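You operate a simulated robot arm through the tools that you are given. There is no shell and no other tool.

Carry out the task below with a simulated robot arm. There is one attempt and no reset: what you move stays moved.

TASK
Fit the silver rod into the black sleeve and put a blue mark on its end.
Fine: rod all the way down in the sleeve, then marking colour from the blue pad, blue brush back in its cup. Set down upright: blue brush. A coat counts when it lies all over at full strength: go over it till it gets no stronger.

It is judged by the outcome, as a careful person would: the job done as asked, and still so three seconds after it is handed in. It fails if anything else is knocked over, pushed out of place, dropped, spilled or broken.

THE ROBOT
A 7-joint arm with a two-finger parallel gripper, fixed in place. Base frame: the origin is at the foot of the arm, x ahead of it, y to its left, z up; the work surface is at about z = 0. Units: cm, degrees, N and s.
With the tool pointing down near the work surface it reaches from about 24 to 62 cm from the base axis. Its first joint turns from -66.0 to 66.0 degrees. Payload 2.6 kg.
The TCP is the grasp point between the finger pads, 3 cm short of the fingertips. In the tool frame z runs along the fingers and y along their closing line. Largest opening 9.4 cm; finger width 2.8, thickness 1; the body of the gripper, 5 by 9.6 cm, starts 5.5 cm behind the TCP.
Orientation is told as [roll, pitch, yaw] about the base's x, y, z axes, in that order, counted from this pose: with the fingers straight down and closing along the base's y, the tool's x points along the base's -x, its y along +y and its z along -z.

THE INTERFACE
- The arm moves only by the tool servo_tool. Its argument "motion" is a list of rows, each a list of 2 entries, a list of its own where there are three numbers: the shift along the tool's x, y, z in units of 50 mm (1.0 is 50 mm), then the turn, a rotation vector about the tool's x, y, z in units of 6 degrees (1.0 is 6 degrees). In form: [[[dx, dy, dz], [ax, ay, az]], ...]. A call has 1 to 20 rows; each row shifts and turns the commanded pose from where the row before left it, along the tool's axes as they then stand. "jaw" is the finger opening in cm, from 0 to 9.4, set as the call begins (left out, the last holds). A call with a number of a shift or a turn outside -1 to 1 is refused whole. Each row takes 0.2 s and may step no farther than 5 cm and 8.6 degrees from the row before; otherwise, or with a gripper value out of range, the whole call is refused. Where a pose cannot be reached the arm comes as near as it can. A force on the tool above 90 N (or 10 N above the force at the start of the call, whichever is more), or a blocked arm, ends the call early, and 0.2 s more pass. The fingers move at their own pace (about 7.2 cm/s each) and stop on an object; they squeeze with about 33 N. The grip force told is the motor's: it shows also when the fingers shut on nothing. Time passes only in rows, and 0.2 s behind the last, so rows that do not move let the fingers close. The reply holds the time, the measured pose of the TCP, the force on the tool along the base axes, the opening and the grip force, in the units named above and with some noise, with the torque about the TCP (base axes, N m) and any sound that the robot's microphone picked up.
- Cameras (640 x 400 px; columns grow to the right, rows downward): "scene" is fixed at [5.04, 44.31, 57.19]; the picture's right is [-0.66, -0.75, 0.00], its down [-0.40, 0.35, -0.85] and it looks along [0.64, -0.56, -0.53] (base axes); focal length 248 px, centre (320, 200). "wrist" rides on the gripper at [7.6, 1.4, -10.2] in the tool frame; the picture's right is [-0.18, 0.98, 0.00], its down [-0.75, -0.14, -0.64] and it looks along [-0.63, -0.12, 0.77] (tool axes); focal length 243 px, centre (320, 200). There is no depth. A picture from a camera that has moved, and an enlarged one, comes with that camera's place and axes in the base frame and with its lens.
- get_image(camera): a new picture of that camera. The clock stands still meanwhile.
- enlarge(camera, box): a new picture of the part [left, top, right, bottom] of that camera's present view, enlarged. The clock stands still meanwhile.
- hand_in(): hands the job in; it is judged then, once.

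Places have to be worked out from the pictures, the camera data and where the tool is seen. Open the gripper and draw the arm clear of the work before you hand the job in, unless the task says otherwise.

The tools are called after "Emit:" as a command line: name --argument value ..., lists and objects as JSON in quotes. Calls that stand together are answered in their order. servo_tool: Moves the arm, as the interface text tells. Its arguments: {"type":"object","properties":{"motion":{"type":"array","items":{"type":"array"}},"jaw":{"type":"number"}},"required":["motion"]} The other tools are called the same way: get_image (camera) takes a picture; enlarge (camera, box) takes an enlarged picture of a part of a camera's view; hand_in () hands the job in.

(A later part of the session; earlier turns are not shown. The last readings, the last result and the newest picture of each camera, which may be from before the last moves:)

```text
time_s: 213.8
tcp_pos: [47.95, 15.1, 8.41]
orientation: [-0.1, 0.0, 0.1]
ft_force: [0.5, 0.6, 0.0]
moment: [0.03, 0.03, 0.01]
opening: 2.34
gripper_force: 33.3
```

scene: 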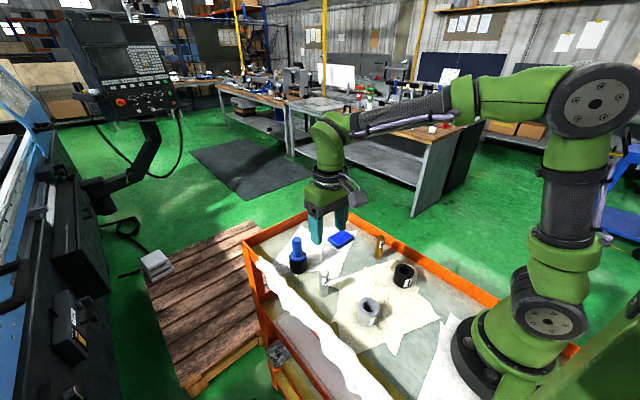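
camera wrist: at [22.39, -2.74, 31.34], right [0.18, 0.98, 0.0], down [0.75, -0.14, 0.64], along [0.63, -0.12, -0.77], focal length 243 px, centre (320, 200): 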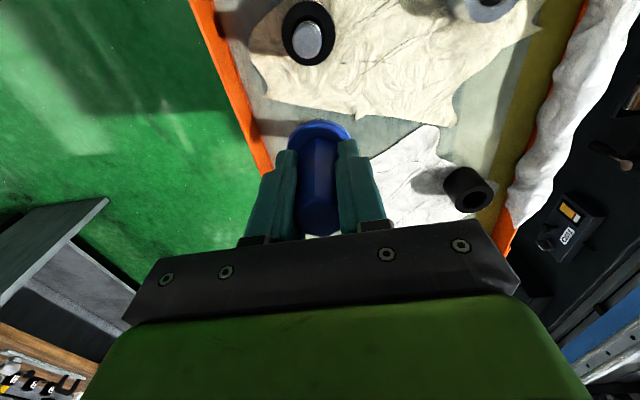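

The vertical force is now about zero. I'll crack the jaws to just 2.9 cm so the handle is only loosely caged, and check.

Emit:
servo_tool --motion '[[[0, 0, -0.004], [0, 0, 0]], [[0, 0, 0], [0, 0, 0]]]' --jaw 2.9

Emit:
enlarge --camera "wrist" --box '[240, 100, 400, 220]'

Emit:
enlarge --camera "scene" --box '[280, 230, 320, 270]'

```text
time_s: 214.4
tcp_pos: [47.93, 15.06, 8.4]
orientation: [0.0, 0.1, -0.1]
ft_force: [0.2, -0.9, 0.6]
moment: [-0.01, 0.02, -0.02]
opening: 2.9
gripper_force: 0.1
```

```text
3.33 times, centred on (320, 160) of wrist
camera zoom: at [40.27, 16.42, 18.83], right [0.18, 0.98, 0.0], down [0.75, -0.14, 0.64], along [0.63, -0.12, -0.77], focal length 809 px, centre (320, 333)
```

zoom: 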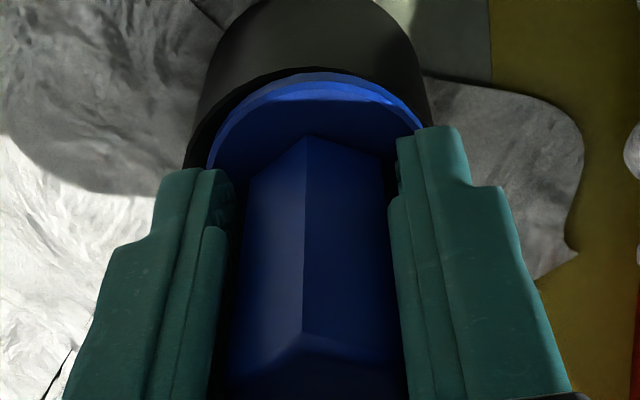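

```text
10.00 times, centred on (300, 250) of scene
camera zoom: at [5.04, 44.31, 57.19], right [-0.66, -0.75, 0.0], down [-0.4, 0.35, -0.85], along [0.64, -0.56, -0.53], focal length 2479 px, centre (520, -300)
```

zoom: 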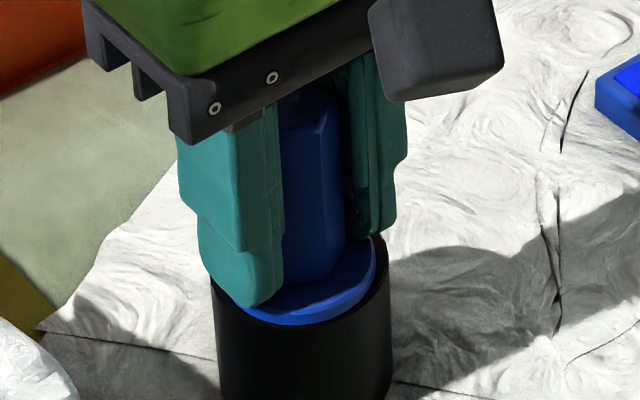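

The brush stays centred with the jaws cracked open. I'll raise the hand 0.5 cm so the fingertips clear the collar, and check that the brush doesn't follow.

Emit:
servo_tool --motion '[[[0, 0, -0.03], [0, 0, 0]], [[0, 0, -0.07], [0, 0, 0]], [[0, 0, 0], [0, 0, 0]]]' --jaw 2.9

Emit:
enlarge --camera "scene" --box '[280, 230, 320, 270]'

Emit:
enlarge --camera "wrist" --box '[240, 100, 400, 220]'

```text
time_s: 215.2
tcp_pos: [47.96, 14.91, 8.94]
orientation: [0.0, 0.1, 0.0]
ft_force: [0.2, -0.3, -0.9]
moment: [0.0, 0.0, -0.01]
opening: 2.87
gripper_force: 0.0
```

```text
10.00 times, centred on (300, 250) of scene
camera zoom: at [5.04, 44.31, 57.19], right [-0.66, -0.75, 0.0], down [-0.4, 0.35, -0.85], along [0.64, -0.56, -0.53], focal length 2479 px, centre (520, -300)
```

zoom: 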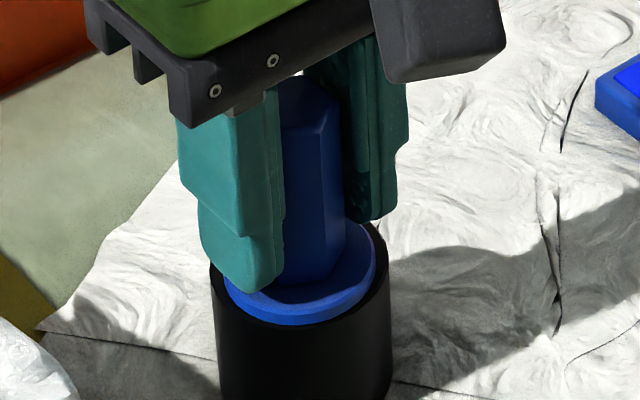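

```text
3.33 times, centred on (320, 160) of wrist
camera zoom: at [40.3, 16.34, 19.34], right [0.18, 0.98, 0.0], down [0.75, -0.14, 0.64], along [0.63, -0.12, -0.77], focal length 809 px, centre (320, 333)
```

zoom: 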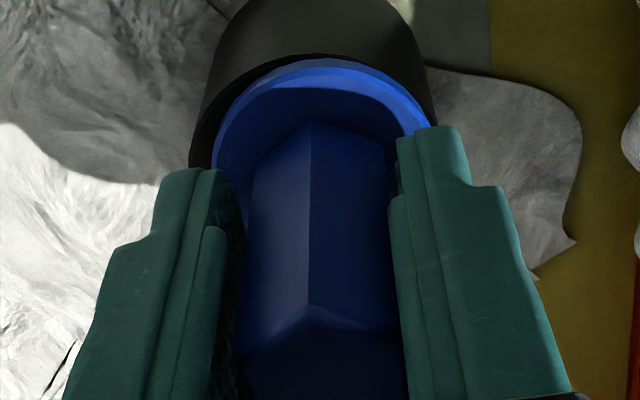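

The brush stays seated and upright with the fingers clear of the collar. Now I open fully and raise the hand straight up.

Emit:
servo_tool --motion '[[[0, 0, 0], [0, 0, 0]], [[0, 0, 0], [0, 0, 0]], [[0, 0, 0], [0, 0, 0]], [[0, 0, -0.3], [0, 0, 0]], [[0, 0, -0.6], [0, 0, 0]], [[0, 0, -0.6], [0, 0, 0]], [[0, 0, 0], [0, 0, 0]]]' --jaw 6

Emit:
enlarge --camera "scene" --box '[275, 215, 325, 275]'

Emit:
enlarge --camera "wrist" --box '[250, 60, 410, 180]'

```text
time_s: 216.8
tcp_pos: [47.93, 15.14, 16.92]
orientation: [0.0, 0.0, 0.1]
ft_force: [0.0, 0.3, 0.0]
moment: [-0.02, -0.02, 0.0]
opening: 6.0
gripper_force: 0.1
```

```text
6.67 times, centred on (300, 245) of scene
camera zoom: at [5.04, 44.31, 57.19], right [-0.66, -0.75, 0.0], down [-0.4, 0.35, -0.85], along [0.64, -0.56, -0.53], focal length 1653 px, centre (453, -100)
```

zoom: 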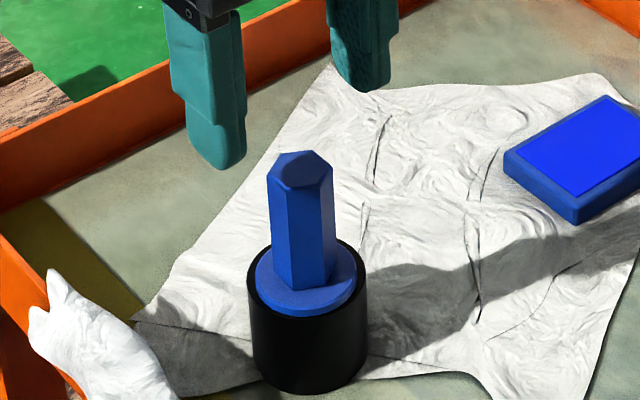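

```text
3.33 times, centred on (330, 120) of wrist
camera zoom: at [40.33, 16.6, 27.23], right [0.18, 0.98, 0.0], down [0.75, -0.14, 0.64], along [0.63, -0.12, -0.77], focal length 809 px, centre (287, 467)
```

zoom: 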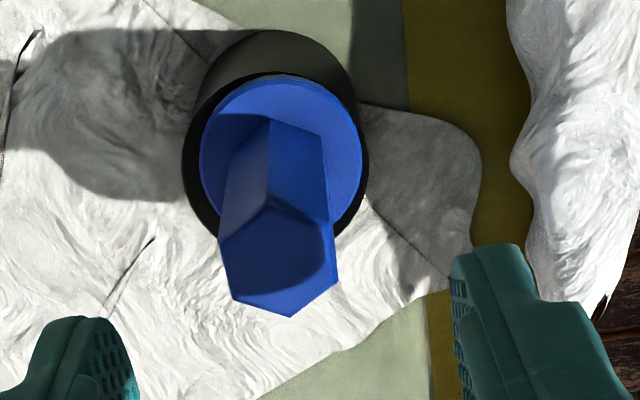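

The brush stands upright and centred in its cup, as at the start. I'll go and take an unobstructed look at the rod's marked end from close by.

Emit:
servo_tool --motion '[[[0, 0, -0.8], [0, 0, 0]], [[0.5, -0.485, 0], [0, 0, 0]], [[0.5, -0.485, 0], [0, 0, 0]], [[0.5, -0.485, 0], [0, 0, 0]], [[0.5, -0.485, 0], [0, 0, 0]], [[0.5, -0.485, 0], [0, 0, 0]], [[0.5, -0.485, 0], [0, 0, 0]], [[0.5, -0.485, 0], [0, 0, 0]], [[0.5, -0.485, 0], [0, 0, 0]], [[0, 0, 0.6], [0, 0, 0]], [[0, 0, 0.4], [0, 0, 0]], [[0, 0, 0], [0, 0, 0]]]' --jaw 6

Emit:
enlarge --camera "wrist" --box '[280, 30, 360, 110]'

Emit:
enlarge --camera "scene" --box '[380, 245, 420, 285]'

```text
time_s: 219.4
tcp_pos: [28.1, -4.37, 15.22]
orientation: [0.0, 0.0, 0.0]
ft_force: [0.3, 0.0, -0.3]
moment: [0.0, 0.01, -0.01]
opening: 5.99
gripper_force: 0.1
```

```text
5.00 times, centred on (320, 70) of wrist
camera zoom: at [20.45, -2.89, 25.65], right [0.18, 0.98, 0.0], down [0.75, -0.14, 0.64], along [0.63, -0.12, -0.77], focal length 1213 px, centre (320, 850)
```

zoom: 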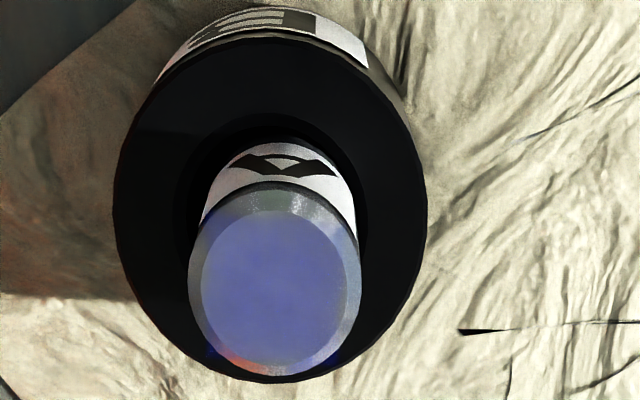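

```text
10.00 times, centred on (400, 265) of scene
camera zoom: at [5.04, 44.31, 57.19], right [-0.66, -0.75, 0.0], down [-0.4, 0.35, -0.85], along [0.64, -0.56, -0.53], focal length 2479 px, centre (-480, -450)
```

zoom: 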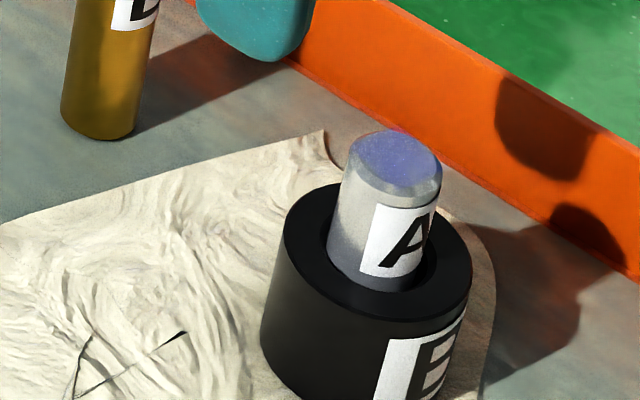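

The brush is back and the rod stands upright. Before finishing, I'll study the coat's evenness at high magnification, now free of any brush reflection.

Emit:
enlarge --camera "wrist" --box '[304, 68, 328, 86]'

Emit:
enlarge --camera "scene" --box '[399, 255, 411, 264]'

```text
16.00 times, centred on (316, 77) of wrist
camera zoom: at [20.45, -2.89, 25.65], right [0.18, 0.98, 0.0], down [0.75, -0.14, 0.64], along [0.63, -0.12, -0.77], focal length 3882 px, centre (384, 2168)
```

zoom: 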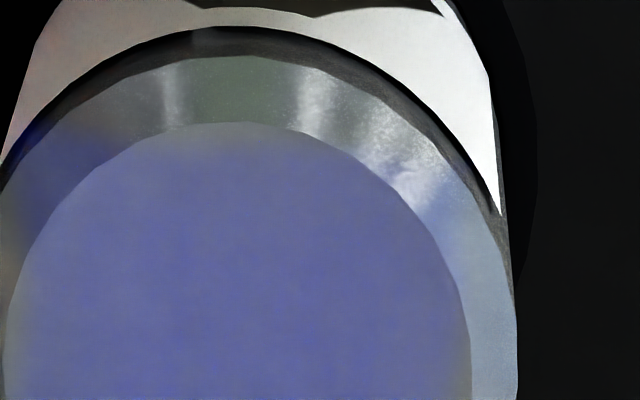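

```text
16.00 times, centred on (405, 260) of scene
camera zoom: at [5.04, 44.31, 57.19], right [-0.66, -0.75, 0.0], down [-0.4, 0.35, -0.85], along [0.64, -0.56, -0.53], focal length 3966 px, centre (-1040, -752)
```

zoom: 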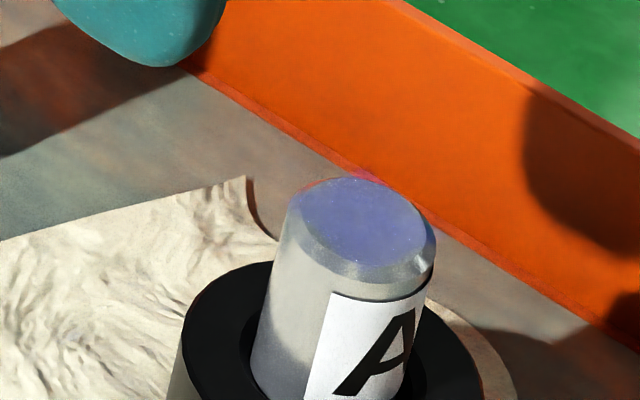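

The coat is one even, translucent square, paler than I would expect of full-strength blue. Static presses never truly rub, and the loose rod follows sideways strokes; a press-and-twist would rub without pushing the rod over. I'll fetch the brush again to try that, moving high to above its cup.

Emit:
servo_tool --motion '[[[0, 0, -0.8], [0, 0, 0]], [[0, 0, -0.6], [0, 0, 0]], [[-0.49, 0.48, 0], [0, 0, 0]], [[-0.5, 0.485, 0], [0, 0, 0]], [[-0.5, 0.485, 0], [0, 0, 0]], [[-0.5, 0.485, 0], [0, 0, 0]], [[-0.5, 0.485, 0], [0, 0, 0]], [[-0.5, 0.485, 0], [0, 0, 0]], [[-0.5, 0.485, 0], [0, 0, 0]], [[-0.49, 0.48, 0], [0, 0, 0]], [[0, 0, 0.6], [0, 0, 0]], [[0, 0, 0.6], [0, 0, 0]], [[0, 0, 0], [0, 0, 0]], [[0, 0, 0], [0, 0, 0]]]' --jaw 5.5

Emit:
enlarge --camera "wrist" --box '[250, 90, 410, 210]'

Emit:
enlarge --camera "scene" --box '[275, 205, 335, 275]'

```text
time_s: 222.4
tcp_pos: [47.72, 14.86, 16.31]
orientation: [0.0, 0.0, 0.1]
ft_force: [0.7, -0.1, 0.2]
moment: [-0.01, 0.0, 0.01]
opening: 5.49
gripper_force: 0.1
```

```text
3.33 times, centred on (330, 150) of wrist
camera zoom: at [40.15, 16.29, 26.64], right [0.18, 0.98, 0.0], down [0.75, -0.14, 0.64], along [0.63, -0.12, -0.77], focal length 809 px, centre (287, 367)
```

zoom: 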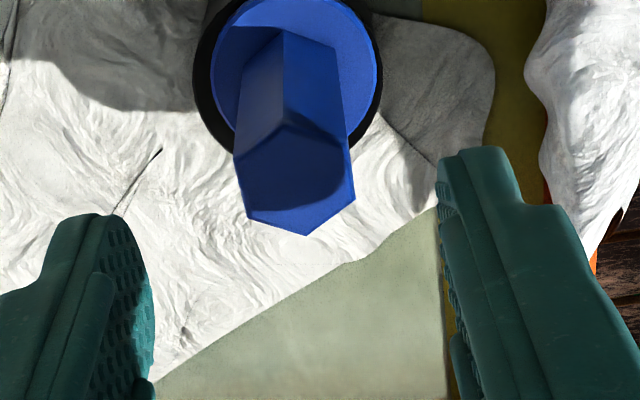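

```text
5.71 times, centred on (305, 240) of scene
camera zoom: at [5.04, 44.31, 57.19], right [-0.66, -0.75, 0.0], down [-0.4, 0.35, -0.85], along [0.64, -0.56, -0.53], focal length 1416 px, centre (406, -29)
```

zoom: 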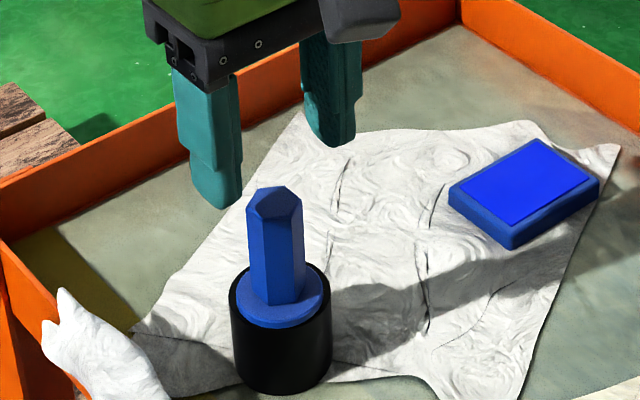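

The handle's centre is at about (47.75, 15.05). I'll shift 0.2 cm in y and descend to z≈8.8 with the jaws open around it.

Emit:
servo_tool --motion '[[[0, 0.036, 0], [0, 0, 0]], [[0, 0, 0.3], [0, 0, 0]], [[0, 0, 0.3], [0, 0, 0]], [[0, 0, 0.3], [0, 0, 0]], [[0, 0, 0.3], [0, 0, 0]], [[0, 0, 0.27], [0, 0, 0]], [[0, 0, 0], [0, 0, 0]], [[0, 0, 0], [0, 0, 0]]]' --jaw 5.5

Emit:
enlarge --camera "wrist" --box '[240, 110, 400, 230]'

Emit:
enlarge --camera "scene" --box '[280, 230, 320, 270]'

```text
time_s: 224.2
tcp_pos: [47.87, 15.05, 9.12]
orientation: [0.0, 0.0, 0.0]
ft_force: [-0.4, 0.2, 0.9]
moment: [-0.03, 0.0, 0.01]
opening: 5.51
gripper_force: 0.1
```

```text
3.33 times, centred on (320, 170) of wrist
camera zoom: at [40.2, 16.5, 19.46], right [0.18, 0.98, 0.0], down [0.75, -0.14, 0.64], along [0.63, -0.12, -0.77], focal length 809 px, centre (320, 300)
```

zoom: 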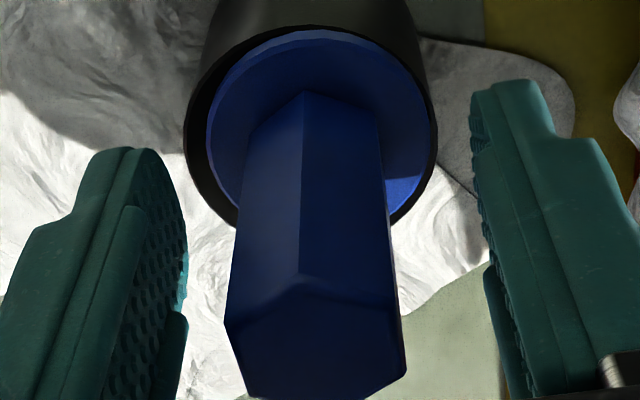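

```text
10.00 times, centred on (300, 250) of scene
camera zoom: at [5.04, 44.31, 57.19], right [-0.66, -0.75, 0.0], down [-0.4, 0.35, -0.85], along [0.64, -0.56, -0.53], focal length 2479 px, centre (520, -300)
```

zoom: 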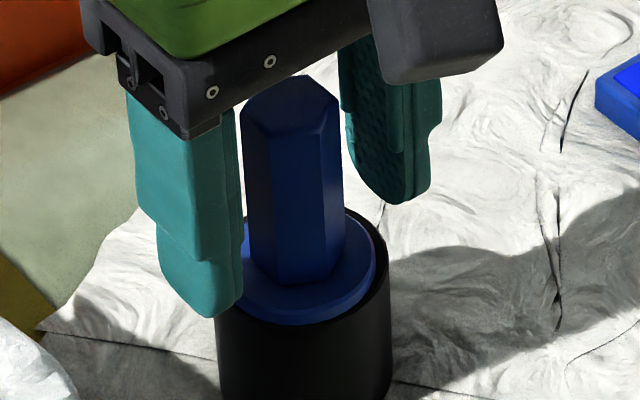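

The handle is centred between the fingers at the same height as my first grasp. I'll close on it.

Emit:
servo_tool --motion '[[[0, 0, 0], [0, 0, 0]], [[0, 0, 0], [0, 0, 0]], [[0, 0, 0], [0, 0, 0]], [[0, 0, 0], [0, 0, 0]], [[0, 0, 0], [0, 0, 0]]]' --jaw 1.5

Emit:
servo_tool --motion '[[[0, 0, -0.1], [0, 0, 0]], [[0, 0, -0.3], [0, 0, 0]], [[0, 0, -0.5], [0, 0, 0]], [[0, 0, -0.6], [0, 0, 0]], [[0, 0, -0.5], [0, 0, 0]], [[0, 0, 0], [0, 0, 0]]]' --jaw 1.5

Emit:
enlarge --camera "scene" --box '[275, 195, 335, 275]'

```text
time_s: 225.4
tcp_pos: [47.81, 14.97, 9.04]
orientation: [0.0, 0.0, 0.0]
ft_force: [0.2, 0.0, -1.0]
moment: [0.0, -0.01, -0.01]
opening: 2.35
gripper_force: 33.2
```

```text
time_s: 226.8
tcp_pos: [47.87, 15.15, 18.9]
orientation: [0.1, 0.0, -0.1]
ft_force: [0.5, 0.6, -0.8]
moment: [0.0, 0.02, 0.01]
opening: 2.35
gripper_force: 32.3
```

```text
5.00 times, centred on (305, 235) of scene
camera zoom: at [5.04, 44.31, 57.19], right [-0.66, -0.75, 0.0], down [-0.4, 0.35, -0.85], along [0.64, -0.56, -0.53], focal length 1239 px, centre (395, 25)
```

zoom: 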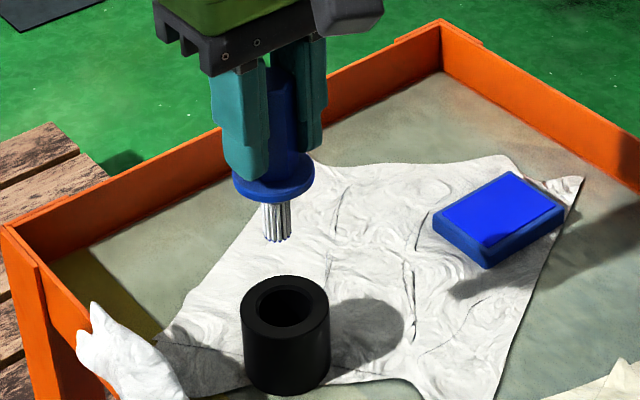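

The brush is up again, held as at first. I'll carry it to the pad and stop about 0.7 cm above it.

Emit:
servo_tool --motion '[[[-0.03, -0.62, 0], [0, 0, 0]], [[-0.03, -0.62, 0], [0, 0, 0]], [[-0.03, -0.62, 0], [0, 0, 0]], [[-0.03, -0.62, 0], [0, 0, 0]], [[-0.03, -0.62, 0], [0, 0, 0]], [[-0.03, -0.62, 0], [0, 0, 0]], [[0, 0, 0.6], [0, 0, 0]], [[0, 0, 0.6], [0, 0, 0]], [[0, 0, 0.42], [0, 0, 0]], [[0, 0, 0], [0, 0, 0]], [[0, 0, 0], [0, 0, 0]]]' --jaw 1.5

Emit:
enlarge --camera "scene" --box '[335, 215, 375, 255]'

```text
time_s: 229.2
tcp_pos: [48.66, -3.59, 11.04]
orientation: [0.0, -0.1, 0.1]
ft_force: [0.7, -0.3, -0.4]
moment: [-0.02, -0.01, 0.01]
opening: 2.37
gripper_force: 32.5
```

```text
10.00 times, centred on (355, 235) of scene
camera zoom: at [5.04, 44.31, 57.19], right [-0.66, -0.75, 0.0], down [-0.4, 0.35, -0.85], along [0.64, -0.56, -0.53], focal length 2479 px, centre (-30, -150)
```

zoom: 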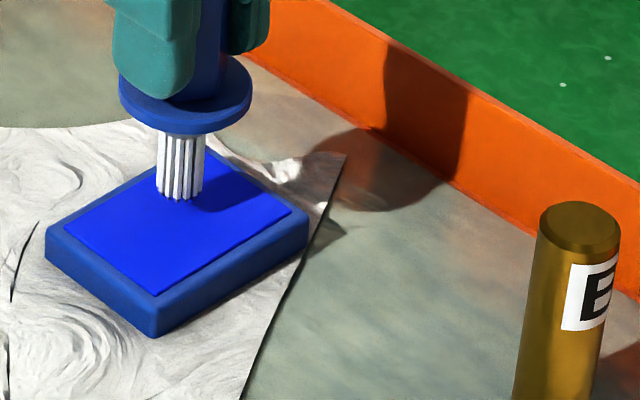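

The tip is about 1 cm above the pad. I'll lower 0.8 cm and creep to a light touch.

Emit:
servo_tool --motion '[[[0, 0, 0.08], [0, 0, 0]], [[0, 0, 0.08], [0, 0, 0]], [[0, 0, 0], [0, 0, 0]]]' --jaw 1.5

Emit:
servo_tool --motion '[[[0, 0, 0.03], [0, 0, 0]], [[0, 0, 0], [0, 0, 0]]]' --jaw 1.5

Emit:
servo_tool --motion '[[[0, 0, 0.02], [0, 0, 0]], [[0, 0, 0], [0, 0, 0]]]' --jaw 1.5

```text
time_s: 230.0
tcp_pos: [48.61, -3.64, 10.14]
orientation: [0.0, 0.0, 0.0]
ft_force: [0.3, -0.3, -0.1]
moment: [0.01, -0.02, -0.01]
opening: 2.36
gripper_force: 33.5
```

```text
time_s: 230.6
tcp_pos: [48.83, -3.45, 10.12]
orientation: [0.0, 0.0, -0.1]
ft_force: [0.4, 0.1, -0.2]
moment: [-0.01, 0.01, 0.02]
opening: 2.33
gripper_force: 33.4
```

```text
time_s: 231.2
tcp_pos: [48.73, -3.54, 9.96]
orientation: [0.0, -0.1, 0.0]
ft_force: [1.1, 0.8, -0.2]
moment: [-0.01, 0.02, 0.0]
opening: 2.37
gripper_force: 32.8
```

Near contact. Two more small steps.

Emit:
servo_tool --motion '[[[0, 0, 0.015], [0, 0, 0]], [[0, 0, 0], [0, 0, 0]]]' --jaw 1.5

Emit:
servo_tool --motion '[[[0, 0, 0.012], [0, 0, 0]], [[0, 0, 0], [0, 0, 0]]]' --jaw 1.5

```text
time_s: 231.8
tcp_pos: [48.73, -3.4, 9.9]
orientation: [0.1, 0.0, 0.1]
ft_force: [-1.2, -0.6, 2.8]
moment: [-0.03, 0.08, -0.06]
opening: 2.33
gripper_force: 32.6
```

```text
time_s: 232.4
tcp_pos: [48.66, -3.53, 9.81]
orientation: [0.0, 0.0, 0.0]
ft_force: [-2.7, 0.2, 7.3]
moment: [-0.01, 0.24, -0.04]
opening: 2.33
gripper_force: 33.2
```

Touch of 7 N. I'll twist the brush ±18° on the pad to rub the ink in, then check force.

Emit:
servo_tool --motion '[[[0, 0, 0], [0, 0, 1]], [[0, 0, 0], [0, 0, 1]], [[0, 0, 0], [0, 0, 1]], [[0, 0, 0], [0, 0, -1]], [[0, 0, 0], [0, 0, -1]], [[0, 0, 0], [0, 0, -1]], [[0, 0, 0], [0, 0, -1]], [[0, 0, 0], [0, 0, -1]], [[0, 0, 0], [0, 0, -1]], [[0, 0, 0], [0, 0, 1]], [[0, 0, 0], [0, 0, 1]], [[0, 0, 0], [0, 0, 1]], [[0, 0, 0], [0, 0, 0]]]' --jaw 1.5

Emit:
enlarge --camera "scene" --box '[335, 215, 375, 255]'

```text
time_s: 235.2
tcp_pos: [48.83, -3.35, 9.92]
orientation: [0.0, -0.1, -0.1]
ft_force: [-0.5, -1.5, 18.0]
moment: [-0.06, 0.08, 0.0]
opening: 2.33
gripper_force: 32.9
```

```text
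10.00 times, centred on (355, 235) of scene
camera zoom: at [5.03, 44.31, 57.19], right [-0.66, -0.75, 0.0], down [-0.4, 0.35, -0.85], along [0.64, -0.56, -0.53], focal length 2479 px, centre (-30, -150)
```

zoom: 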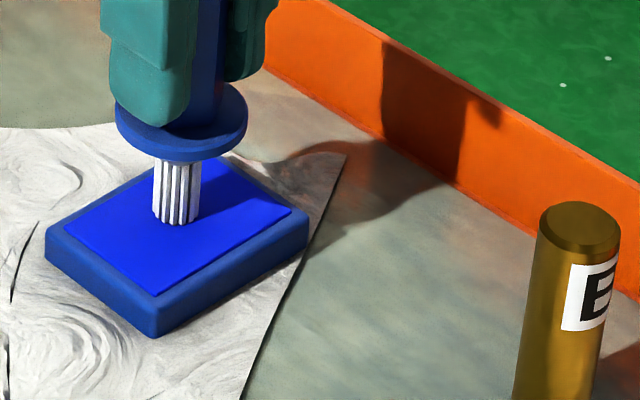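

The pad stayed put and the twist worked. I'll lift and carry the brush back over the rod, about 1 cm above its face.

Emit:
servo_tool --motion '[[[0, 0, -0.3], [0, 0, 0]], [[0, 0, -0.7], [0, 0, 0]], [[0, 0, -0.7], [0, 0, 0]], [[0, 0, -0.7], [0, 0, 0]], [[0.6, -0.025, 0], [0, 0, 0]], [[0.7, -0.025, 0], [0, 0, 0]], [[0.7, -0.025, 0], [0, 0, 0]], [[0.7, -0.025, 0], [0, 0, 0]], [[0.7, -0.025, 0], [0, 0, 0]], [[0.7, -0.025, 0], [0, 0, 0]], [[0.636, 0, 0], [0, 0, 0]], [[0, 0, 0], [0, 0, 0]], [[0, 0, 0.4], [0, 0, 0]], [[0, 0, 0.4], [0, 0, 0]], [[0, 0, 0.1], [0, 0, 0]], [[0, 0, 0], [0, 0, 0]], [[0, 0, 0], [0, 0, 0]]]' --jaw 1.5

Emit:
enlarge --camera "wrist" --box '[300, 95, 340, 125]'

Emit:
enlarge --camera "scene" --box '[396, 250, 412, 266]'

```text
time_s: 238.8
tcp_pos: [24.91, -4.0, 17.12]
orientation: [-0.1, 0.1, 0.1]
ft_force: [-0.8, 1.0, -0.9]
moment: [-0.02, -0.02, 0.0]
opening: 2.37
gripper_force: 32.6
```

```text
13.33 times, centred on (320, 110) of wrist
camera zoom: at [17.36, -2.7, 27.56], right [0.18, 0.98, 0.0], down [0.75, -0.14, 0.64], along [0.63, -0.12, -0.77], focal length 3235 px, centre (320, 1400)
```

zoom: 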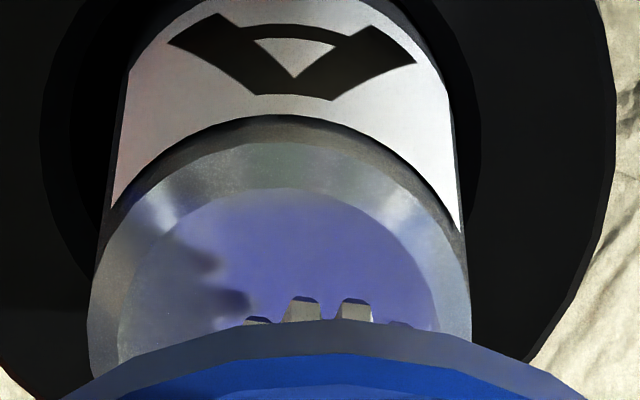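

```text
16.00 times, centred on (404, 258) of scene
camera zoom: at [5.04, 44.31, 57.19], right [-0.66, -0.75, 0.0], down [-0.4, 0.35, -0.85], along [0.64, -0.56, -0.53], focal length 3966 px, centre (-1024, -728)
```

zoom: 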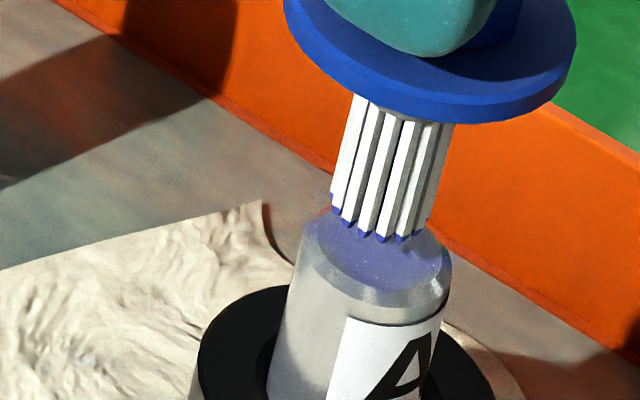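

The brush is centred in x and about 0.22 cm off toward +y. I'll correct, lower, and creep to a light touch.

Emit:
servo_tool --motion '[[[0, -0.044, 0], [0, 0, 0]], [[0, 0, 0.06], [0, 0, 0]], [[0, 0, 0.05], [0, 0, 0]], [[0, 0, 0], [0, 0, 0]]]' --jaw 1.5

Emit:
servo_tool --motion '[[[0, 0, 0.02], [0, 0, 0]], [[0, 0, 0], [0, 0, 0]]]' --jaw 1.5

Emit:
servo_tool --motion '[[[0, 0, 0.015], [0, 0, 0]], [[0, 0, 0], [0, 0, 0]]]' --jaw 1.5

```text
time_s: 239.8
tcp_pos: [24.9, -4.52, 16.78]
orientation: [0.0, -0.1, -0.1]
ft_force: [-0.1, 0.0, 0.0]
moment: [-0.01, 0.03, -0.02]
opening: 2.37
gripper_force: 33.4
```

```text
time_s: 240.4
tcp_pos: [24.99, -4.46, 16.56]
orientation: [0.0, 0.0, 0.0]
ft_force: [0.8, 1.2, 0.1]
moment: [0.05, 0.0, 0.0]
opening: 2.36
gripper_force: 33.2
```

```text
time_s: 241.0
tcp_pos: [24.85, -4.38, 16.6]
orientation: [0.0, 0.0, 0.0]
ft_force: [0.6, -0.5, -1.7]
moment: [-0.01, 0.0, 0.01]
opening: 2.33
gripper_force: 32.7
```

Still free at z≈16.5; contact should come near 16.3. I'll continue in small steps.

Emit:
servo_tool --motion '[[[0, 0, 0.02], [0, 0, 0]], [[0, 0, 0], [0, 0, 0]]]' --jaw 1.5

Emit:
servo_tool --motion '[[[0, 0, 0.015], [0, 0, 0]], [[0, 0, 0], [0, 0, 0]]]' --jaw 1.5

Emit:
servo_tool --motion '[[[0, 0, 0.012], [0, 0, 0]], [[0, 0, 0], [0, 0, 0]]]' --jaw 1.5

```text
time_s: 241.6
tcp_pos: [24.97, -4.56, 16.52]
orientation: [0.1, 0.0, 0.0]
ft_force: [-0.3, -0.1, -1.2]
moment: [0.01, 0.04, 0.0]
opening: 2.35
gripper_force: 32.9
```

```text
time_s: 242.2
tcp_pos: [24.92, -4.38, 16.44]
orientation: [-0.1, 0.1, 0.0]
ft_force: [0.5, 0.7, -0.7]
moment: [-0.02, 0.0, -0.04]
opening: 2.32
gripper_force: 32.6
```

```text
time_s: 242.8
tcp_pos: [25.0, -4.44, 16.41]
orientation: [0.0, -0.1, 0.0]
ft_force: [-0.8, -0.4, -1.2]
moment: [-0.03, -0.01, 0.03]
opening: 2.31
gripper_force: 33.1
```

Emit:
enlarge --camera "wrist" --box '[300, 95, 340, 125]'

Emit:
servo_tool --motion '[[[0, 0, 0.012], [0, 0, 0]], [[0, 0, 0], [0, 0, 0]]]' --jaw 1.5

```text
13.33 times, centred on (320, 110) of wrist
camera zoom: at [17.37, -2.96, 26.74], right [0.18, 0.98, 0.0], down [0.75, -0.14, 0.64], along [0.63, -0.12, -0.77], focal length 3235 px, centre (320, 1400)
```

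zoom: 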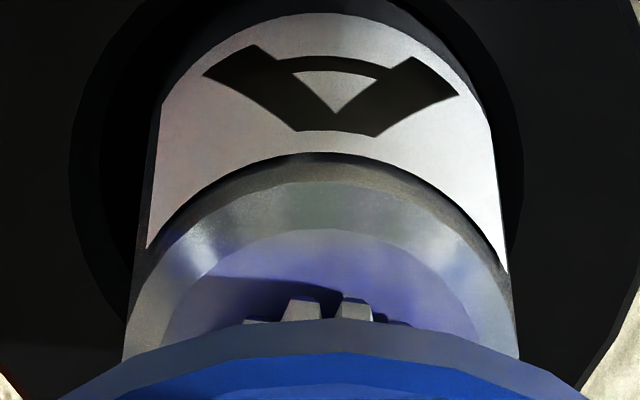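

```text
time_s: 243.4
tcp_pos: [25.06, -4.5, 16.28]
orientation: [0.1, 0.0, 0.0]
ft_force: [-0.5, 0.5, -0.3]
moment: [0.01, 0.04, 0.02]
opening: 2.37
gripper_force: 33.4
```

The tips are just above the face and well centred. I'll continue with small steps to contact.

Emit:
servo_tool --motion '[[[0, 0, 0.012], [0, 0, 0]], [[0, 0, 0], [0, 0, 0]]]' --jaw 1.5

Emit:
servo_tool --motion '[[[0, 0, 0.01], [0, 0, 0]], [[0, 0, 0], [0, 0, 0]]]' --jaw 1.5

```text
time_s: 244.0
tcp_pos: [25.05, -4.35, 16.19]
orientation: [0.1, -0.1, 0.1]
ft_force: [-1.7, 0.9, 11.4]
moment: [0.17, 0.19, 0.01]
opening: 2.36
gripper_force: 33.1
```

```text
time_s: 244.6
tcp_pos: [25.07, -4.51, 16.24]
orientation: [0.0, -0.2, 0.0]
ft_force: [-2.6, 1.4, 28.7]
moment: [0.19, 0.37, -0.01]
opening: 2.38
gripper_force: 32.3
```

Contact at 29 N; I'll ease off a little and then twist ±18° twice while in contact.

Emit:
servo_tool --motion '[[[0, 0, -0.012], [0, 0, 0]], [[0, 0, 0], [0, 0, 1]], [[0, 0, 0], [0, 0, 1]], [[0, 0, 0], [0, 0, 1]], [[0, 0, 0], [0, 0, -1]], [[0, 0, 0], [0, 0, -1]], [[0, 0, 0], [0, 0, -1]], [[0, 0, 0], [0, 0, -1]], [[0, 0, 0], [0, 0, -1]], [[0, 0, 0], [0, 0, -1]], [[0, 0, 0], [0, 0, 1]], [[0, 0, 0], [0, 0, 1]], [[0, 0, 0], [0, 0, 1]], [[0, 0, 0], [0, 0, 0]]]' --jaw 1.5

Emit:
enlarge --camera "scene" --box '[396, 252, 412, 268]'

```text
time_s: 247.6
tcp_pos: [25.02, -4.35, 16.26]
orientation: [0.0, 0.1, -0.1]
ft_force: [0.5, -1.3, -0.2]
moment: [-0.04, -0.03, 0.02]
opening: 2.33
gripper_force: 32.6
```

```text
16.00 times, centred on (404, 260) of scene
camera zoom: at [5.04, 44.31, 57.19], right [-0.66, -0.75, 0.0], down [-0.4, 0.35, -0.85], along [0.64, -0.56, -0.53], focal length 3966 px, centre (-1024, -760)
```

zoom: 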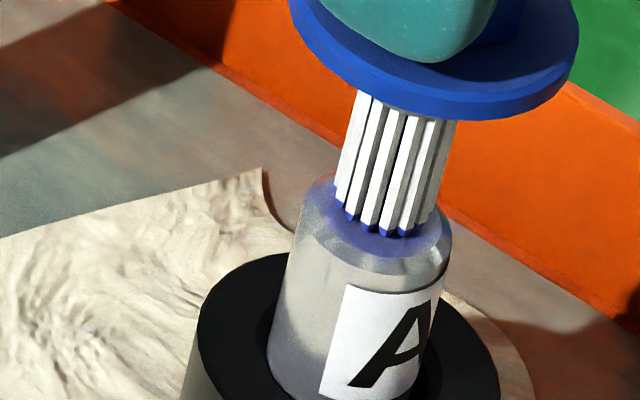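

The easing lost contact partway. I'll lower to about 10 N and repeat the twist.

Emit:
servo_tool --motion '[[[0, 0, 0.008], [0, 0, 0]], [[0, 0, 0], [0, 0, 0]]]' --jaw 1.5

Emit:
servo_tool --motion '[[[0, 0, 0.004], [0, 0, 0]], [[0, 0, 0], [0, 0, 1]], [[0, 0, 0], [0, 0, 1]], [[0, 0, 0], [0, 0, 1]], [[0, 0, 0], [0, 0, -1]], [[0, 0, 0], [0, 0, -1]], [[0, 0, 0], [0, 0, -1]], [[0, 0, 0], [0, 0, -1]], [[0, 0, 0], [0, 0, -1]], [[0, 0, 0], [0, 0, -1]], [[0, 0, 0], [0, 0, 1]], [[0, 0, 0], [0, 0, 1]], [[0, 0, 0], [0, 0, 1]], [[0, 0, 0], [0, 0, 0]]]' --jaw 1.5

```text
time_s: 248.2
tcp_pos: [24.98, -4.58, 16.1]
orientation: [0.0, -0.1, 0.1]
ft_force: [0.1, -0.6, 0.9]
moment: [-0.01, 0.0, 0.0]
opening: 2.35
gripper_force: 32.9
```

```text
time_s: 251.2
tcp_pos: [25.04, -4.51, 16.18]
orientation: [0.0, 0.1, -0.1]
ft_force: [-0.2, 0.4, -0.5]
moment: [-0.04, 0.01, -0.03]
opening: 2.34
gripper_force: 32.6
```

Only grazing so far. I'll lower a bit more until there is clear contact, then twist.

Emit:
servo_tool --motion '[[[0, 0, 0.01], [0, 0, 0]], [[0, 0, 0], [0, 0, 0]]]' --jaw 1.5

Emit:
servo_tool --motion '[[[0, 0, 0.006], [0, 0, 0]], [[0, 0, 0], [0, 0, 0]]]' --jaw 1.5

```text
time_s: 251.8
tcp_pos: [24.96, -4.49, 16.02]
orientation: [0.0, 0.0, 0.0]
ft_force: [0.1, 0.3, 0.7]
moment: [0.01, -0.03, -0.01]
opening: 2.35
gripper_force: 33.1
```

```text
time_s: 252.4
tcp_pos: [25.04, -4.46, 16.01]
orientation: [0.1, -0.1, 0.0]
ft_force: [-0.1, 1.1, 5.2]
moment: [0.12, 0.02, 0.0]
opening: 2.35
gripper_force: 32.7
```

Contact at 5 N. Adding slightly more pressure, I'll twist ±18° and then hold.

Emit:
servo_tool --motion '[[[0, 0, 0.005], [0, 0, 0]], [[0, 0, 0], [0, 0, 1]], [[0, 0, 0], [0, 0, 1]], [[0, 0, 0], [0, 0, 1]], [[0, 0, 0], [0, 0, -1]], [[0, 0, 0], [0, 0, -1]], [[0, 0, 0], [0, 0, -1]], [[0, 0, 0], [0, 0, -1]], [[0, 0, 0], [0, 0, -1]], [[0, 0, 0], [0, 0, -1]], [[0, 0, 0], [0, 0, 1]], [[0, 0, 0], [0, 0, 1]], [[0, 0, 0], [0, 0, 1]], [[0, 0, 0], [0, 0, 0]]]' --jaw 1.5

Emit:
enlarge --camera "scene" --box '[396, 252, 412, 268]'

Emit:
enlarge --camera "wrist" --box '[300, 95, 340, 125]'

```text
time_s: 255.4
tcp_pos: [24.92, -4.47, 16.13]
orientation: [0.0, 0.0, -0.1]
ft_force: [0.1, 0.3, -0.1]
moment: [0.0, 0.01, 0.01]
opening: 2.35
gripper_force: 32.8
```

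```text
16.00 times, centred on (404, 260) of scene
camera zoom: at [5.04, 44.31, 57.19], right [-0.66, -0.75, 0.0], down [-0.4, 0.35, -0.85], along [0.64, -0.56, -0.53], focal length 3966 px, centre (-1024, -760)
```

zoom: 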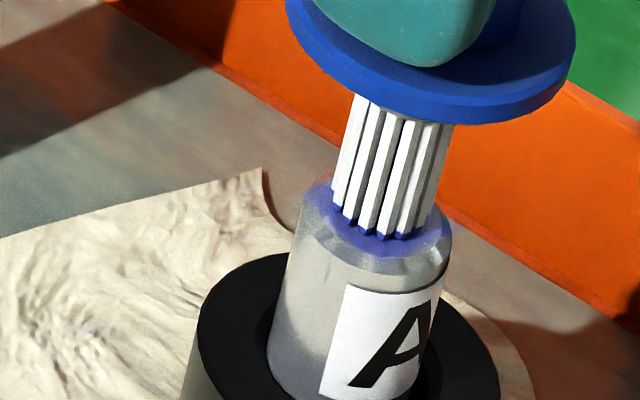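

```text
13.33 times, centred on (320, 110) of wrist
camera zoom: at [17.38, -2.96, 26.51], right [0.19, 0.98, 0.0], down [0.75, -0.14, 0.64], along [0.63, -0.12, -0.77], focal length 3235 px, centre (320, 1400)
```

zoom: 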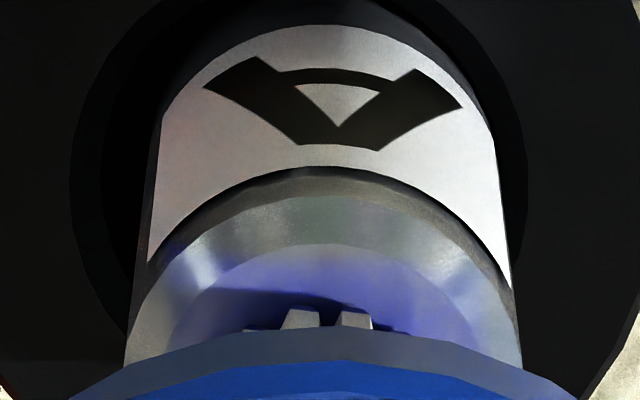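

The face looks distinctly bluer in the wrist view after the twist. I'll lift to the comparison viewpoint to check.

Emit:
servo_tool --motion '[[[0, 0, -0.1], [0, 0, 0]], [[0, 0, -0.4], [0, 0, 0]], [[0, 0, -0.5], [0, 0, 0]], [[-0.5, 0, 0], [0, 0, 0]], [[-0.5, 0, 0], [0, 0, 0]], [[0, 0, 0], [0, 0, 0]], [[0, 0, 0], [0, 0, 0]]]' --jaw 1.5

Emit:
enlarge --camera "wrist" --box '[280, 10, 340, 70]'

Emit:
enlarge --camera "scene" --box '[397, 254, 413, 266]'

```text
time_s: 257.0
tcp_pos: [30.27, -4.48, 21.12]
orientation: [0.0, 0.0, 0.1]
ft_force: [-0.2, -0.4, 0.1]
moment: [0.01, 0.0, -0.04]
opening: 2.33
gripper_force: 33.2
```

```text
6.67 times, centred on (310, 40) of wrist
camera zoom: at [22.58, -2.98, 31.48], right [0.18, 0.98, 0.0], down [0.75, -0.14, 0.64], along [0.63, -0.12, -0.77], focal length 1618 px, centre (387, 1267)
```

zoom: 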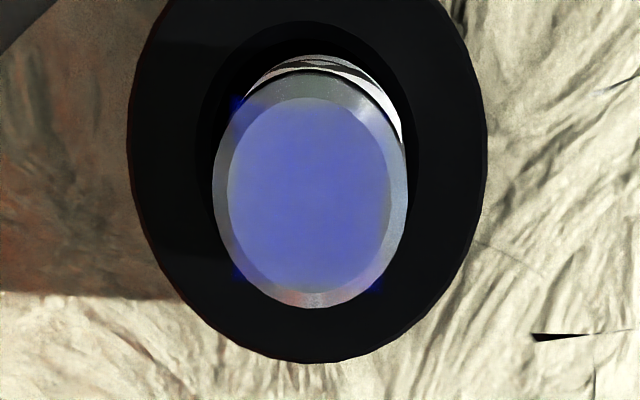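

```text
16.00 times, centred on (405, 260) of scene
camera zoom: at [5.04, 44.31, 57.19], right [-0.66, -0.75, 0.0], down [-0.4, 0.35, -0.85], along [0.64, -0.56, -0.53], focal length 3966 px, centre (-1040, -760)
```

zoom: 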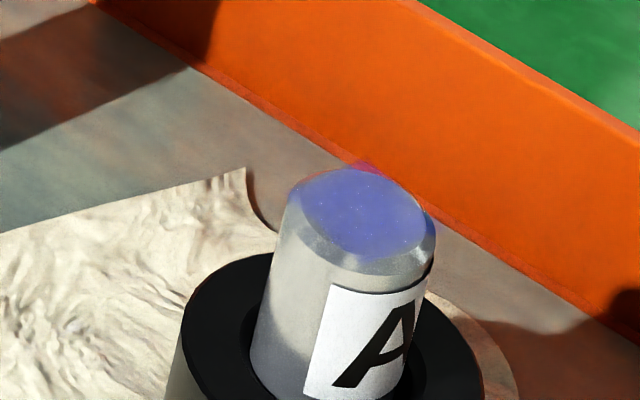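

It is clearly stronger now, so rubbing at a light touch is what builds the coat. I'll go back and twist repeatedly with light contact.

Emit:
servo_tool --motion '[[[0.5, 0, 0], [0, 0, 0]], [[0.5, 0, 0], [0, 0, 0]], [[0, 0, 0.4], [0, 0, 0]], [[0, 0, 0.4], [0, 0, 0]], [[0, 0, 0.15], [0, 0, 0]], [[0, 0, 0], [0, 0, 0]], [[0, 0, 0.04], [0, 0, 0]], [[0, 0, 0.01], [0, 0, 0]], [[0, 0, 0], [0, 0, 0]]]' --jaw 1.5

Emit:
servo_tool --motion '[[[0, 0, 0.006], [0, 0, 0]], [[0, 0, 0], [0, 0, 0]]]' --jaw 1.5

Emit:
enlarge --camera "wrist" --box '[300, 95, 340, 125]'

```text
time_s: 259.0
tcp_pos: [25.13, -4.5, 16.06]
orientation: [0.0, -0.3, 0.0]
ft_force: [-2.7, 1.9, 25.3]
moment: [0.27, 0.44, -0.02]
opening: 2.34
gripper_force: 32.8
```

```text
time_s: 259.6
tcp_pos: [25.18, -4.58, 16.02]
orientation: [0.1, -0.1, 0.0]
ft_force: [-3.0, 3.4, 28.6]
moment: [0.35, 0.18, 0.03]
opening: 2.35
gripper_force: 32.8
```

```text
13.33 times, centred on (320, 110) of wrist
camera zoom: at [17.45, -3.04, 26.36], right [0.18, 0.98, 0.0], down [0.75, -0.14, 0.64], along [0.63, -0.12, -0.77], focal length 3235 px, centre (320, 1400)
```

zoom: 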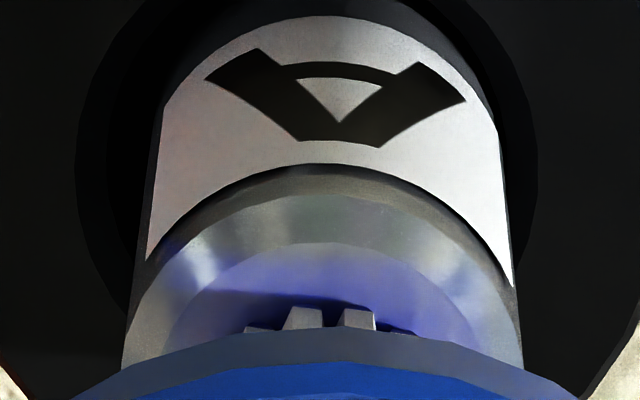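

Contact at 29 N. I'll ease slightly and twist ±18° through one and a half cycles.

Emit:
servo_tool --motion '[[[0, 0, -0.005], [0, 0, 0]], [[0, 0, 0], [0, 0, 1]], [[0, 0, 0], [0, 0, 1]], [[0, 0, 0], [0, 0, 1]], [[0, 0, 0], [0, 0, -1]], [[0, 0, 0], [0, 0, -1]], [[0, 0, 0], [0, 0, -1]], [[0, 0, 0], [0, 0, -1]], [[0, 0, 0], [0, 0, -1]], [[0, 0, 0], [0, 0, -1]], [[0, 0, 0], [0, 0, 1]], [[0, 0, 0], [0, 0, 1]], [[0, 0, 0], [0, 0, 1]], [[0, 0, 0], [0, 0, 1]], [[0, 0, 0], [0, 0, 1]], [[0, 0, 0], [0, 0, 1]], [[0, 0, 0], [0, 0, -1]], [[0, 0, 0], [0, 0, -1]], [[0, 0, 0], [0, 0, -1]], [[0, 0, 0], [0, 0, 0]]]' --jaw 1.5

Emit:
enlarge --camera "scene" --box '[396, 252, 412, 268]'

Emit:
enlarge --camera "wrist" --box '[300, 95, 340, 125]'

```text
time_s: 263.8
tcp_pos: [24.97, -4.56, 16.13]
orientation: [0.0, 0.0, 0.2]
ft_force: [-0.3, 0.7, 0.0]
moment: [0.0, 0.01, 0.02]
opening: 2.32
gripper_force: 32.9
```

```text
16.00 times, centred on (404, 260) of scene
camera zoom: at [5.04, 44.31, 57.19], right [-0.66, -0.75, 0.0], down [-0.4, 0.35, -0.85], along [0.64, -0.56, -0.53], focal length 3966 px, centre (-1024, -760)
```

zoom: 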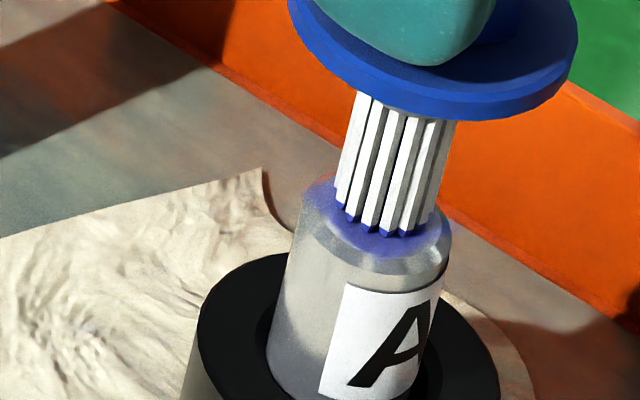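

```text
13.33 times, centred on (320, 110) of wrist
camera zoom: at [17.4, -3.05, 26.46], right [0.18, 0.98, 0.0], down [0.75, -0.14, 0.64], along [0.63, -0.12, -0.77], focal length 3235 px, centre (320, 1400)
```

zoom: 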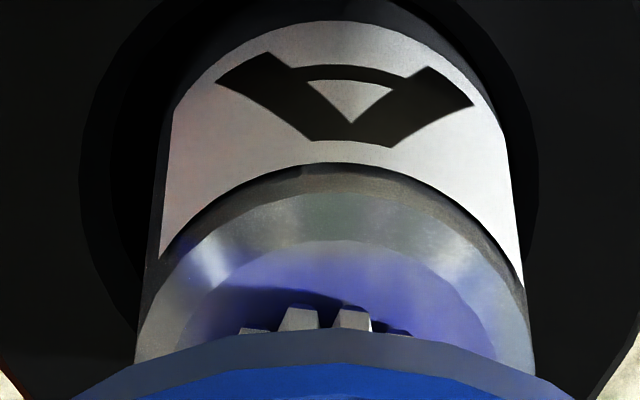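

After twisting, the contact eases to a graze. I'll keep pressing in tiny steps and twisting.

Emit:
servo_tool --motion '[[[0, 0, 0.008], [0, 0, 0]], [[0, 0, 0], [0, 0, 1]], [[0, 0, 0], [0, 0, 1]], [[0, 0, 0], [0, 0, 1]], [[0, 0, 0], [0, 0, -1]], [[0, 0, 0], [0, 0, -1]], [[0, 0, 0], [0, 0, -1]], [[0, 0, 0], [0, 0, -1]], [[0, 0, 0], [0, 0, -1]], [[0, 0, 0], [0, 0, -1]], [[0, 0, 0], [0, 0, 1]], [[0, 0, 0], [0, 0, 1]], [[0, 0, 0], [0, 0, 1]], [[0, 0, 0], [0, 0, 1]], [[0, 0, 0], [0, 0, 1]], [[0, 0, 0], [0, 0, 1]], [[0, 0, 0], [0, 0, -1]], [[0, 0, 0], [0, 0, -1]], [[0, 0, 0], [0, 0, -1]], [[0, 0, 0], [0, 0, 0]]]' --jaw 1.5

Emit:
servo_tool --motion '[[[0, 0, 0.005], [0, 0, 0]], [[0, 0, 0], [0, 0, 0]]]' --jaw 1.5

```text
time_s: 268.0
tcp_pos: [24.94, -4.5, 15.99]
orientation: [-0.1, 0.0, 0.1]
ft_force: [-0.4, -1.3, 12.8]
moment: [-0.08, 0.01, 0.01]
opening: 2.37
gripper_force: 33.1
```

```text
time_s: 268.6
tcp_pos: [25.11, -4.51, 15.88]
orientation: [0.0, 0.0, 0.0]
ft_force: [-0.6, -0.6, 8.2]
moment: [-0.05, 0.08, -0.01]
opening: 2.32
gripper_force: 32.8
```

Contact stays at about 8 to 13 N now. One more twisting cycle, then I'll lift and compare.

Emit:
servo_tool --motion '[[[0, 0, 0], [0, 0, 1]], [[0, 0, 0], [0, 0, 1]], [[0, 0, 0], [0, 0, 1]], [[0, 0, 0], [0, 0, -1]], [[0, 0, 0], [0, 0, -1]], [[0, 0, 0], [0, 0, -1]], [[0, 0, 0], [0, 0, -1]], [[0, 0, 0], [0, 0, -1]], [[0, 0, 0], [0, 0, -1]], [[0, 0, 0], [0, 0, 1]], [[0, 0, 0], [0, 0, 1]], [[0, 0, 0], [0, 0, 1]], [[0, 0, 0], [0, 0, 1]], [[0, 0, 0], [0, 0, 1]], [[0, 0, 0], [0, 0, 1]], [[0, 0, 0], [0, 0, -1]], [[0, 0, 0], [0, 0, -1]], [[0, 0, 0], [0, 0, -1]], [[0, 0, 0], [0, 0, 0]]]' --jaw 1.5

Emit:
servo_tool --motion '[[[0, 0, -0.1], [0, 0, 0]], [[0, 0, -0.4], [0, 0, 0]], [[0, 0, -0.5], [0, 0, 0]], [[-0.5, 0, 0], [0, 0, 0]], [[-0.5, 0, 0], [0, 0, 0]], [[0, 0, 0], [0, 0, 0]], [[0, 0, 0], [0, 0, 0]]]' --jaw 1.5

Emit:
enlarge --camera "wrist" --box '[280, 10, 340, 70]'

Emit:
enlarge --camera "scene" --box '[397, 254, 413, 266]'

```text
time_s: 272.6
tcp_pos: [24.95, -4.48, 16.06]
orientation: [0.1, 0.0, 0.0]
ft_force: [-1.7, -1.5, 15.5]
moment: [-0.1, 0.21, 0.01]
opening: 2.34
gripper_force: 33.0
```

```text
time_s: 274.2
tcp_pos: [30.08, -4.61, 20.98]
orientation: [0.1, 0.0, 0.0]
ft_force: [0.4, 0.0, -0.7]
moment: [-0.02, 0.04, 0.01]
opening: 2.36
gripper_force: 32.9
```

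```text
6.67 times, centred on (310, 40) of wrist
camera zoom: at [22.47, -3.09, 31.33], right [0.18, 0.98, 0.0], down [0.75, -0.14, 0.64], along [0.63, -0.12, -0.77], focal length 1618 px, centre (387, 1267)
```

zoom: 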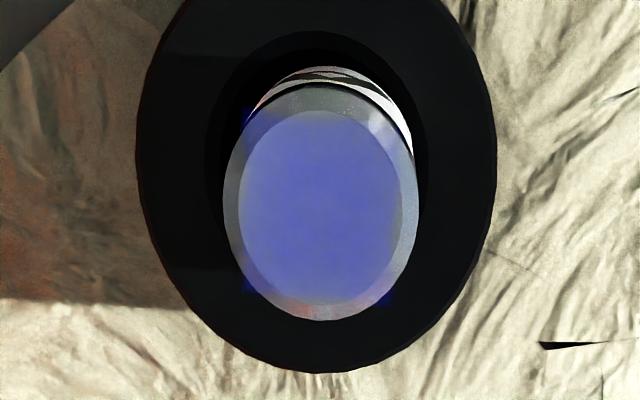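

```text
16.00 times, centred on (405, 260) of scene
camera zoom: at [5.04, 44.31, 57.19], right [-0.66, -0.75, 0.0], down [-0.4, 0.35, -0.85], along [0.64, -0.56, -0.53], focal length 3966 px, centre (-1040, -760)
```

zoom: 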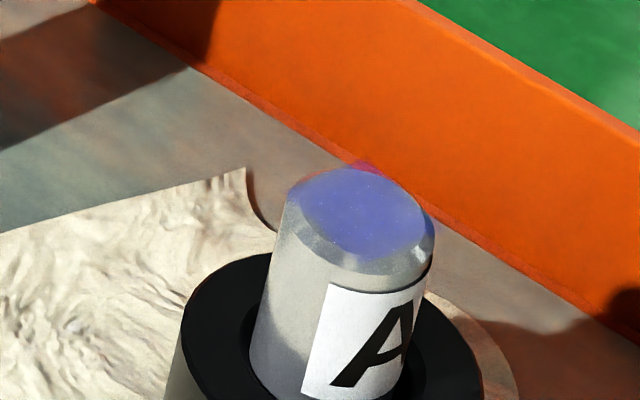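

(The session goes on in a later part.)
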